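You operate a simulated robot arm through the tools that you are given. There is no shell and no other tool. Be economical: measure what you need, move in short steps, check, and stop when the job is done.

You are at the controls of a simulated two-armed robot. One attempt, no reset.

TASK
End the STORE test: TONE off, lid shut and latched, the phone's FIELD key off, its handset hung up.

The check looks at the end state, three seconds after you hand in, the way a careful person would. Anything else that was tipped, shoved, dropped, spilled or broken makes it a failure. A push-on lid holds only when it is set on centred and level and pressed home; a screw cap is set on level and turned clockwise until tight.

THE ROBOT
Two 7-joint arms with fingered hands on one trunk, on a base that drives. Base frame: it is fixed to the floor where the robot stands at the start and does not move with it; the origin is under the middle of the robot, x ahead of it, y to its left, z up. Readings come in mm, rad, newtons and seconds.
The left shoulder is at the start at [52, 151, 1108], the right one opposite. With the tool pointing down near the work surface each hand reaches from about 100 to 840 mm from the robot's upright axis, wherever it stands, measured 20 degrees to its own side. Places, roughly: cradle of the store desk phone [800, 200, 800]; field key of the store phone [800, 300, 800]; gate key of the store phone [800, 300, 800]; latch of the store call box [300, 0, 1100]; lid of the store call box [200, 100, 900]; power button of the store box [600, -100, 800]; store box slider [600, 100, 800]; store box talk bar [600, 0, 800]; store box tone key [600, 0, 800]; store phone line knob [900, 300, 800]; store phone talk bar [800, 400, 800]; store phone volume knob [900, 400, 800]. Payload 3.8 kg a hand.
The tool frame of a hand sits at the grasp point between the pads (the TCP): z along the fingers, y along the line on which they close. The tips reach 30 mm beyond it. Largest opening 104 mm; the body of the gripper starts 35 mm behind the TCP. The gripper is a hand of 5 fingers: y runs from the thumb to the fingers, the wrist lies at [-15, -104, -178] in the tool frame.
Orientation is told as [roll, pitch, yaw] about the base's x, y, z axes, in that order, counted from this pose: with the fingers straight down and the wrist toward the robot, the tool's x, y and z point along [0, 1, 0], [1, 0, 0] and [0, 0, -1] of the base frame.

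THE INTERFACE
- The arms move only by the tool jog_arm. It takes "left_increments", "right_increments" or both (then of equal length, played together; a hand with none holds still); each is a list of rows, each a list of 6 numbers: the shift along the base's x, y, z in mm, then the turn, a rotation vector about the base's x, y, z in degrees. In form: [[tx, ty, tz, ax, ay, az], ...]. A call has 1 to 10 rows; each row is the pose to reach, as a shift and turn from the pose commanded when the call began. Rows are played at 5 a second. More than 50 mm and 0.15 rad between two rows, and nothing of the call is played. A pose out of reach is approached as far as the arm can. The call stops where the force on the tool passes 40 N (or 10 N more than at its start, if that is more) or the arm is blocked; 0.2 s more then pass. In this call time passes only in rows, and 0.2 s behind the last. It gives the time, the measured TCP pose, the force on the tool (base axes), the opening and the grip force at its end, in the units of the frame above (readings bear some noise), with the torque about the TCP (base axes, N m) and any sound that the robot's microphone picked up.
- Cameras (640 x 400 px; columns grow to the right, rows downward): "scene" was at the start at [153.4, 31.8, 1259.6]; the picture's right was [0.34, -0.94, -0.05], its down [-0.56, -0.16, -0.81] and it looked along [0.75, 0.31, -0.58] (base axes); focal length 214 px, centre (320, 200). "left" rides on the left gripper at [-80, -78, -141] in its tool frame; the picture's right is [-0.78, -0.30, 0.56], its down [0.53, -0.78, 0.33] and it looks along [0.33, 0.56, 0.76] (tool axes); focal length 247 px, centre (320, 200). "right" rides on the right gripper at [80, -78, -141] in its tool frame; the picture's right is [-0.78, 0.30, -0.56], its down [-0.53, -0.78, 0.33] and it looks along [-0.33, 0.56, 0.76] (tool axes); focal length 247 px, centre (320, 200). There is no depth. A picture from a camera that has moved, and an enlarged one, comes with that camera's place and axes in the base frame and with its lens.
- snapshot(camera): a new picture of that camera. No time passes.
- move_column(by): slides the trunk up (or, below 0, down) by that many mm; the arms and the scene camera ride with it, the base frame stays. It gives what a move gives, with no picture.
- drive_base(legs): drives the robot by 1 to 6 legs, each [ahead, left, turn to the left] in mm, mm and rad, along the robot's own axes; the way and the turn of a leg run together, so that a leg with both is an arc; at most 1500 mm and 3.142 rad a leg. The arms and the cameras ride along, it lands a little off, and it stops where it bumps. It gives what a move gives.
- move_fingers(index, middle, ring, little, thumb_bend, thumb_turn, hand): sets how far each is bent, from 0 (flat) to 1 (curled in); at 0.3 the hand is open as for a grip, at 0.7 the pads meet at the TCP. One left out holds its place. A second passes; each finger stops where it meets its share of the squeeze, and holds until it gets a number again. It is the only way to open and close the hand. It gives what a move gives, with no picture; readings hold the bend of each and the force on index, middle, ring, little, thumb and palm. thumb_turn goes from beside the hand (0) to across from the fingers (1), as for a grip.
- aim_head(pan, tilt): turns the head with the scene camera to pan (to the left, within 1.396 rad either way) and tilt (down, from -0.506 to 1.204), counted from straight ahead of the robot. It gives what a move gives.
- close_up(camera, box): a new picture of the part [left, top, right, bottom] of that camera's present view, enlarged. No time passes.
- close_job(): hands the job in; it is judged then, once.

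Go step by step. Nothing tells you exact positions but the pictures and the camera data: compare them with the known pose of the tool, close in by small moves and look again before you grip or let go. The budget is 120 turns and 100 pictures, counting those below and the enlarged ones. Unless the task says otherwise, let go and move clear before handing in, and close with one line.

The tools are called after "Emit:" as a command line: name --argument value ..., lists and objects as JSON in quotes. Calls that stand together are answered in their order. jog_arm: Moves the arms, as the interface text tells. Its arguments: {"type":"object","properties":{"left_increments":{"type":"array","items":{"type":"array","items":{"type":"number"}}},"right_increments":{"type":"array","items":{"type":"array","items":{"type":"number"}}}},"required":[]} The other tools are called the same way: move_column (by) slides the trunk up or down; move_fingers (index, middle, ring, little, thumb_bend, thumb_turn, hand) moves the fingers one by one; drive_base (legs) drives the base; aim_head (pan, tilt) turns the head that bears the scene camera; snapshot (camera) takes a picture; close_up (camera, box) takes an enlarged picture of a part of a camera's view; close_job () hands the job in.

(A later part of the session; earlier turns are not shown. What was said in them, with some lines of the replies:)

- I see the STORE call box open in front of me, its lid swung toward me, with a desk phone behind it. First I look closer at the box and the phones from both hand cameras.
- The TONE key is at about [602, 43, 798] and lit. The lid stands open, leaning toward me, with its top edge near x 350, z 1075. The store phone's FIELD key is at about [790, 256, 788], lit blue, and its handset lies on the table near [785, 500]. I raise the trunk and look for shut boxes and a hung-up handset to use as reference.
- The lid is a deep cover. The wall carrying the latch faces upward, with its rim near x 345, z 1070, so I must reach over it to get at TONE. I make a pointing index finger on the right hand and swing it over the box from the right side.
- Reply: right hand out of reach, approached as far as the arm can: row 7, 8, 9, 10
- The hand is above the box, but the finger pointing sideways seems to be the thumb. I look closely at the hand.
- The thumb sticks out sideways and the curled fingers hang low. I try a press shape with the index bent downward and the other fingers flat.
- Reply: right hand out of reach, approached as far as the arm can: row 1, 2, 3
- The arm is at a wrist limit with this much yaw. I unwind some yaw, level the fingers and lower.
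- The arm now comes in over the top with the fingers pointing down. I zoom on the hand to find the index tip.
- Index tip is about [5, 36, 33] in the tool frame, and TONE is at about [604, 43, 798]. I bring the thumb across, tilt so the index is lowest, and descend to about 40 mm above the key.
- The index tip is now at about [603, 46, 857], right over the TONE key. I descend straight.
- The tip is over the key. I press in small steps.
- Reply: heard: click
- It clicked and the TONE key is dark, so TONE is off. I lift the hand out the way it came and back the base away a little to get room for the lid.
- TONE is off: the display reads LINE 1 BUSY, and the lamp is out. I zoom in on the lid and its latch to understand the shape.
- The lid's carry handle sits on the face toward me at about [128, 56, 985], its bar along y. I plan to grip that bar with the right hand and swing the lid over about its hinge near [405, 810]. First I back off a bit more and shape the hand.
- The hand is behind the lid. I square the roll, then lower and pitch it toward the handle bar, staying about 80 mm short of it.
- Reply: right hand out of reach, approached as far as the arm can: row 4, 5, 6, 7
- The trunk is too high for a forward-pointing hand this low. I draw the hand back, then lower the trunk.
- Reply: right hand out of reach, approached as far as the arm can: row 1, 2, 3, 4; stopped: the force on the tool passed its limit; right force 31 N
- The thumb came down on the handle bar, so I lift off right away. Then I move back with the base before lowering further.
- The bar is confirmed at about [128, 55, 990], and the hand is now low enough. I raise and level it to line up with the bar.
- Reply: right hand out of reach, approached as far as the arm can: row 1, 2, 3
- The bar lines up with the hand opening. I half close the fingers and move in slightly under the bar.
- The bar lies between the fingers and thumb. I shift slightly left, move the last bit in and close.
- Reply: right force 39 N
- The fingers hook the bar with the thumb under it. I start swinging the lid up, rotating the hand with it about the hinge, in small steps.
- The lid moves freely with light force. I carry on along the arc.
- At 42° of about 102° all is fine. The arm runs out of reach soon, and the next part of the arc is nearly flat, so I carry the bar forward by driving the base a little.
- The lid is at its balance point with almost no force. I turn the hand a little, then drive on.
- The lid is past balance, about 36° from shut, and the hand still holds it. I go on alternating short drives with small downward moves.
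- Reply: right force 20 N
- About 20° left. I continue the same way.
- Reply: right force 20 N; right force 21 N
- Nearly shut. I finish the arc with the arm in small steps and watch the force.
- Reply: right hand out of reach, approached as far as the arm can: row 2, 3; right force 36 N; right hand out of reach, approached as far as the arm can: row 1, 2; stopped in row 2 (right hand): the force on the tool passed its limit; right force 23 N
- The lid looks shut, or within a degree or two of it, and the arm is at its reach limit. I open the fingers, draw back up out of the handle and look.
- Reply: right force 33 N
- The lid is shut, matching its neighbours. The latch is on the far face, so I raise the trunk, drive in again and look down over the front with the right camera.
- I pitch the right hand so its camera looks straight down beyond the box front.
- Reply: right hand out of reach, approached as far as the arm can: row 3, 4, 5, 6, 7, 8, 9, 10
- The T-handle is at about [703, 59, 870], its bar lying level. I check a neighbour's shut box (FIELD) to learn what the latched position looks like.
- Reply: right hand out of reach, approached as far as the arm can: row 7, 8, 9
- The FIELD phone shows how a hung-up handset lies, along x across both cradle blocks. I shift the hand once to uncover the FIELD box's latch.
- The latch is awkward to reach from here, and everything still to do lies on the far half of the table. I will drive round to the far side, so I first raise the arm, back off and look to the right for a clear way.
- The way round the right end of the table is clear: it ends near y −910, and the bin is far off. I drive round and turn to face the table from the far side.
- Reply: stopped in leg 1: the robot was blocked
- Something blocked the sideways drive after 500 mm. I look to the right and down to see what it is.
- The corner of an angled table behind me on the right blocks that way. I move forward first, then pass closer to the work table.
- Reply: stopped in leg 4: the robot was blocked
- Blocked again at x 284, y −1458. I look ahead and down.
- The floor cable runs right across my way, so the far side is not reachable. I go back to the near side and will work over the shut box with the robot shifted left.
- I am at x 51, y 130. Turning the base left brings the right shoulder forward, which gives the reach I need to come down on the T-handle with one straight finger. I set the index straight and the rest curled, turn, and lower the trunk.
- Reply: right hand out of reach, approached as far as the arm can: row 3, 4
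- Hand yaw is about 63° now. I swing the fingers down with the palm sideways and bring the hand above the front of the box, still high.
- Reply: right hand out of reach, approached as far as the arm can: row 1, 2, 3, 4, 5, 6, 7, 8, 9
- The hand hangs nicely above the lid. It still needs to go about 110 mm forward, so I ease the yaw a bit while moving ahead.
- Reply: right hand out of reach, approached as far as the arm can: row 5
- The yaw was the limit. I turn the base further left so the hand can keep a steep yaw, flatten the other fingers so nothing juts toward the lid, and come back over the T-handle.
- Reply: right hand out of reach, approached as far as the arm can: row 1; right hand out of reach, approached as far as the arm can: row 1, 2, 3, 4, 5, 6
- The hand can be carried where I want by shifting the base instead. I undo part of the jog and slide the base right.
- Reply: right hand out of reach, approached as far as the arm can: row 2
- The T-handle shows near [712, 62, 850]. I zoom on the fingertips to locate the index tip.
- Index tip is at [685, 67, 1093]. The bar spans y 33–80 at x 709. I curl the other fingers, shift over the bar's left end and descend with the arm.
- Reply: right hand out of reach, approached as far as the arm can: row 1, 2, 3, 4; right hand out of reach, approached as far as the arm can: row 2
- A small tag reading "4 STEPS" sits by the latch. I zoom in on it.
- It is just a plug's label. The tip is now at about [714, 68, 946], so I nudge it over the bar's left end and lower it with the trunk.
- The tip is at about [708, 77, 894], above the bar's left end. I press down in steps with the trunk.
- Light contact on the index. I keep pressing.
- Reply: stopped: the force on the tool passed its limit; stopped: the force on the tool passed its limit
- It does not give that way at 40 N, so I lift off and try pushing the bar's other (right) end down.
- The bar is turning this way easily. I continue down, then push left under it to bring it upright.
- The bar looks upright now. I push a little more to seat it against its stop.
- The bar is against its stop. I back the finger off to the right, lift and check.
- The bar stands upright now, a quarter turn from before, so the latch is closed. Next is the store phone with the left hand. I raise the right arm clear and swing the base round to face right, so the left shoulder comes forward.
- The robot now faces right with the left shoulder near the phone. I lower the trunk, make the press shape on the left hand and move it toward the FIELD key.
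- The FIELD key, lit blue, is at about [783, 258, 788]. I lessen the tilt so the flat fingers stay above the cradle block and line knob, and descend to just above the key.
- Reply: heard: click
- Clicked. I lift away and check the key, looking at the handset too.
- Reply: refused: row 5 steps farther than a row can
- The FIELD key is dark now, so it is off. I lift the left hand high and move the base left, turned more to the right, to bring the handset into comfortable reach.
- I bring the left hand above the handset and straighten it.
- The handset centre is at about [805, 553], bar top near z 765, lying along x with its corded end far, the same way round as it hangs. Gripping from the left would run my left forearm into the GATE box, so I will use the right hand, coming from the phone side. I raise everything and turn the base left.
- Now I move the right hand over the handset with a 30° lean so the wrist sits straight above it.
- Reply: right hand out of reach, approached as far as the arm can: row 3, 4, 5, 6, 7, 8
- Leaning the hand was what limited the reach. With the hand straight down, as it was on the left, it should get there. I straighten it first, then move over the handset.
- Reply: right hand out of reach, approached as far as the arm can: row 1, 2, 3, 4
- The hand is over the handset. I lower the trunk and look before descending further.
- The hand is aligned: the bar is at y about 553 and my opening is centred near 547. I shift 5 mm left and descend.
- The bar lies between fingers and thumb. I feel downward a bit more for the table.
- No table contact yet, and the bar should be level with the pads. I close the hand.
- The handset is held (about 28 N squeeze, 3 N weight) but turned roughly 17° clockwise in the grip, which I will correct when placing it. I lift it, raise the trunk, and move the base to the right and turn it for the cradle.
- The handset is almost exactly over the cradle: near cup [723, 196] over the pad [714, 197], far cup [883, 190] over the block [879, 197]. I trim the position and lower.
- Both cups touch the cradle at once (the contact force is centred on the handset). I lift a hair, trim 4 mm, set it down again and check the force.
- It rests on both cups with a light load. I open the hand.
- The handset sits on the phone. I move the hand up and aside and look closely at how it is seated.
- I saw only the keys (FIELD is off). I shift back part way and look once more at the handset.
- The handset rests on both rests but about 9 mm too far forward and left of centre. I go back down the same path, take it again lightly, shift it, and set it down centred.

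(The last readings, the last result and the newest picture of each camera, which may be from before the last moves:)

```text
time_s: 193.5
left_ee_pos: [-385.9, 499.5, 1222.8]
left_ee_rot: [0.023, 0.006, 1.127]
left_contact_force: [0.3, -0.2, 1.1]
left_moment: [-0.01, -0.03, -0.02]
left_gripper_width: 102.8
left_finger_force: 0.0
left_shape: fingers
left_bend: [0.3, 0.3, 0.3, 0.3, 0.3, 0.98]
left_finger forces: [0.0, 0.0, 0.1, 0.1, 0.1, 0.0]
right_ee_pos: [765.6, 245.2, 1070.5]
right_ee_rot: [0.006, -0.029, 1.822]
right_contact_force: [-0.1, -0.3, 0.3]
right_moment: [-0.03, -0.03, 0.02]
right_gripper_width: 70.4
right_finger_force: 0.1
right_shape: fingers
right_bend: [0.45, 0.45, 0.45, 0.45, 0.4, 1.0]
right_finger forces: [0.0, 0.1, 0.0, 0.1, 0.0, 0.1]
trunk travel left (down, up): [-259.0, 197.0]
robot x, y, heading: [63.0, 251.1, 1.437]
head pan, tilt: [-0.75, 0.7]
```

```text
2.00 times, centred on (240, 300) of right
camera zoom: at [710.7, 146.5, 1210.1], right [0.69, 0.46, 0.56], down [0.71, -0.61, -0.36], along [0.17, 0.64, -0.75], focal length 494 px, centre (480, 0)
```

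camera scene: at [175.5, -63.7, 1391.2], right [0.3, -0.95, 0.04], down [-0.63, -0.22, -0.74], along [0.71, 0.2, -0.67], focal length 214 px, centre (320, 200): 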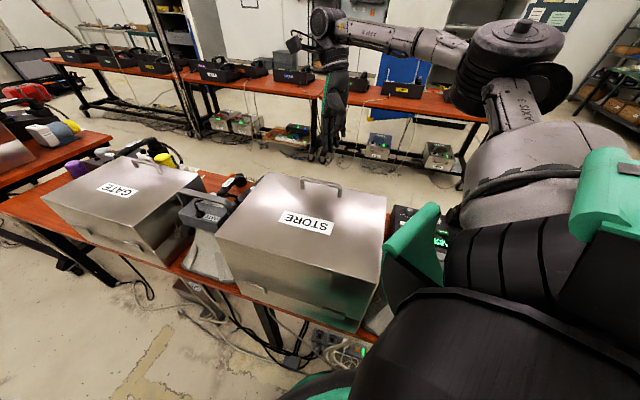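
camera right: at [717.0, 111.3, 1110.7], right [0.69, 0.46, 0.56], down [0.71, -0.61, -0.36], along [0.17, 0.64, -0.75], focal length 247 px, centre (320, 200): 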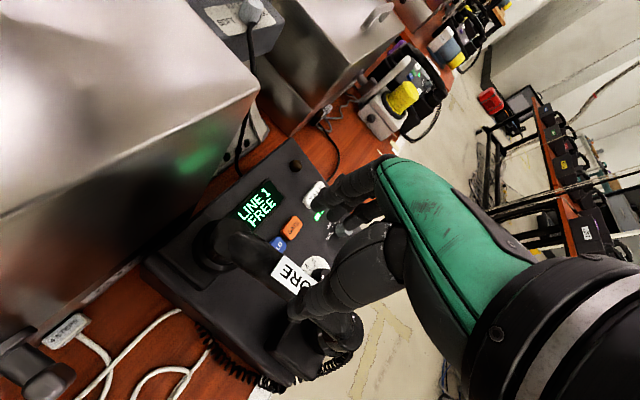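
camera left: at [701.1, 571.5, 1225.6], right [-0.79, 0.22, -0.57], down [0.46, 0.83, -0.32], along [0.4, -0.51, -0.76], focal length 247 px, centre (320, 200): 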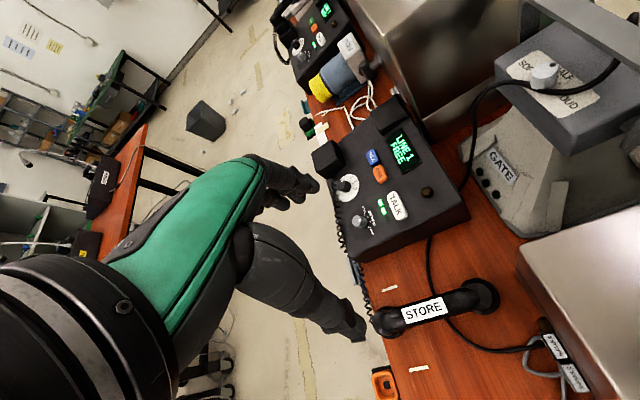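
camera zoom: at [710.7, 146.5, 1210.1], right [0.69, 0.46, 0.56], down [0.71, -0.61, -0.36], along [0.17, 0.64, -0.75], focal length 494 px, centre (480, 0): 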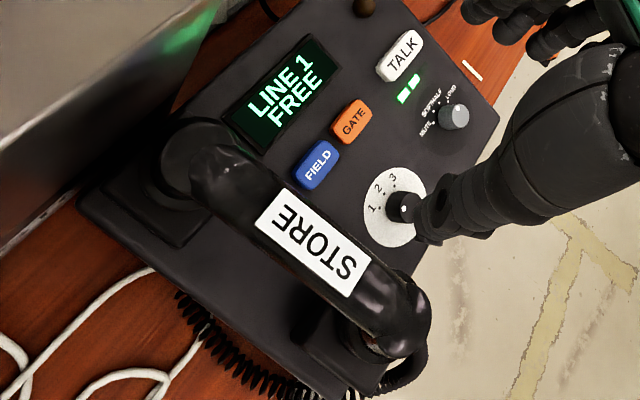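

The handset now sits well centred on its cradle, FIELD is dark, TONE is off, and the lid is shut with its latch turned upright. I raise the arm clear and hand in.

Emit:
move_column --by 150

Emit:
close_job

```text
time_s: 195.3
left_ee_pos: [-384.8, 498.6, 1372.4]
left_ee_rot: [0.021, 0.004, 1.13]
left_contact_force: [0.4, 0.0, 0.1]
left_moment: [-0.02, -0.02, -0.01]
left_gripper_width: 102.9
left_finger_force: 0.0
left_shape: fingers
left_bend: [0.3, 0.3, 0.3, 0.3, 0.3, 0.98]
left_finger forces: [0.0, 0.0, 0.0, 0.1, 0.0, 0.1]
right_ee_pos: [769.4, 244.4, 1220.4]
right_ee_rot: [0.007, -0.031, 1.823]
right_contact_force: [0.2, 0.0, 0.4]
right_moment: [0.01, 0.0, -0.01]
right_gripper_width: 70.5
right_finger_force: 0.1
right_shape: fingers
right_bend: [0.45, 0.45, 0.45, 0.45, 0.4, 1.0]
right_finger forces: [0.0, 0.1, 0.0, 0.0, 0.0, 0.0]
trunk travel left (down, up): [-409.0, 47.0]
robot x, y, heading: [58.5, 246.9, 1.441]
head pan, tilt: [-0.75, 0.7]
```

```text
The job is handed in.
```

I handed the job in with TONE off, the lid shut and its latch turned a quarter turn to its stop, the phone's FIELD key off, and the handset back on its cradle; I heard no click from the latch and did not test it by lifting the lid.
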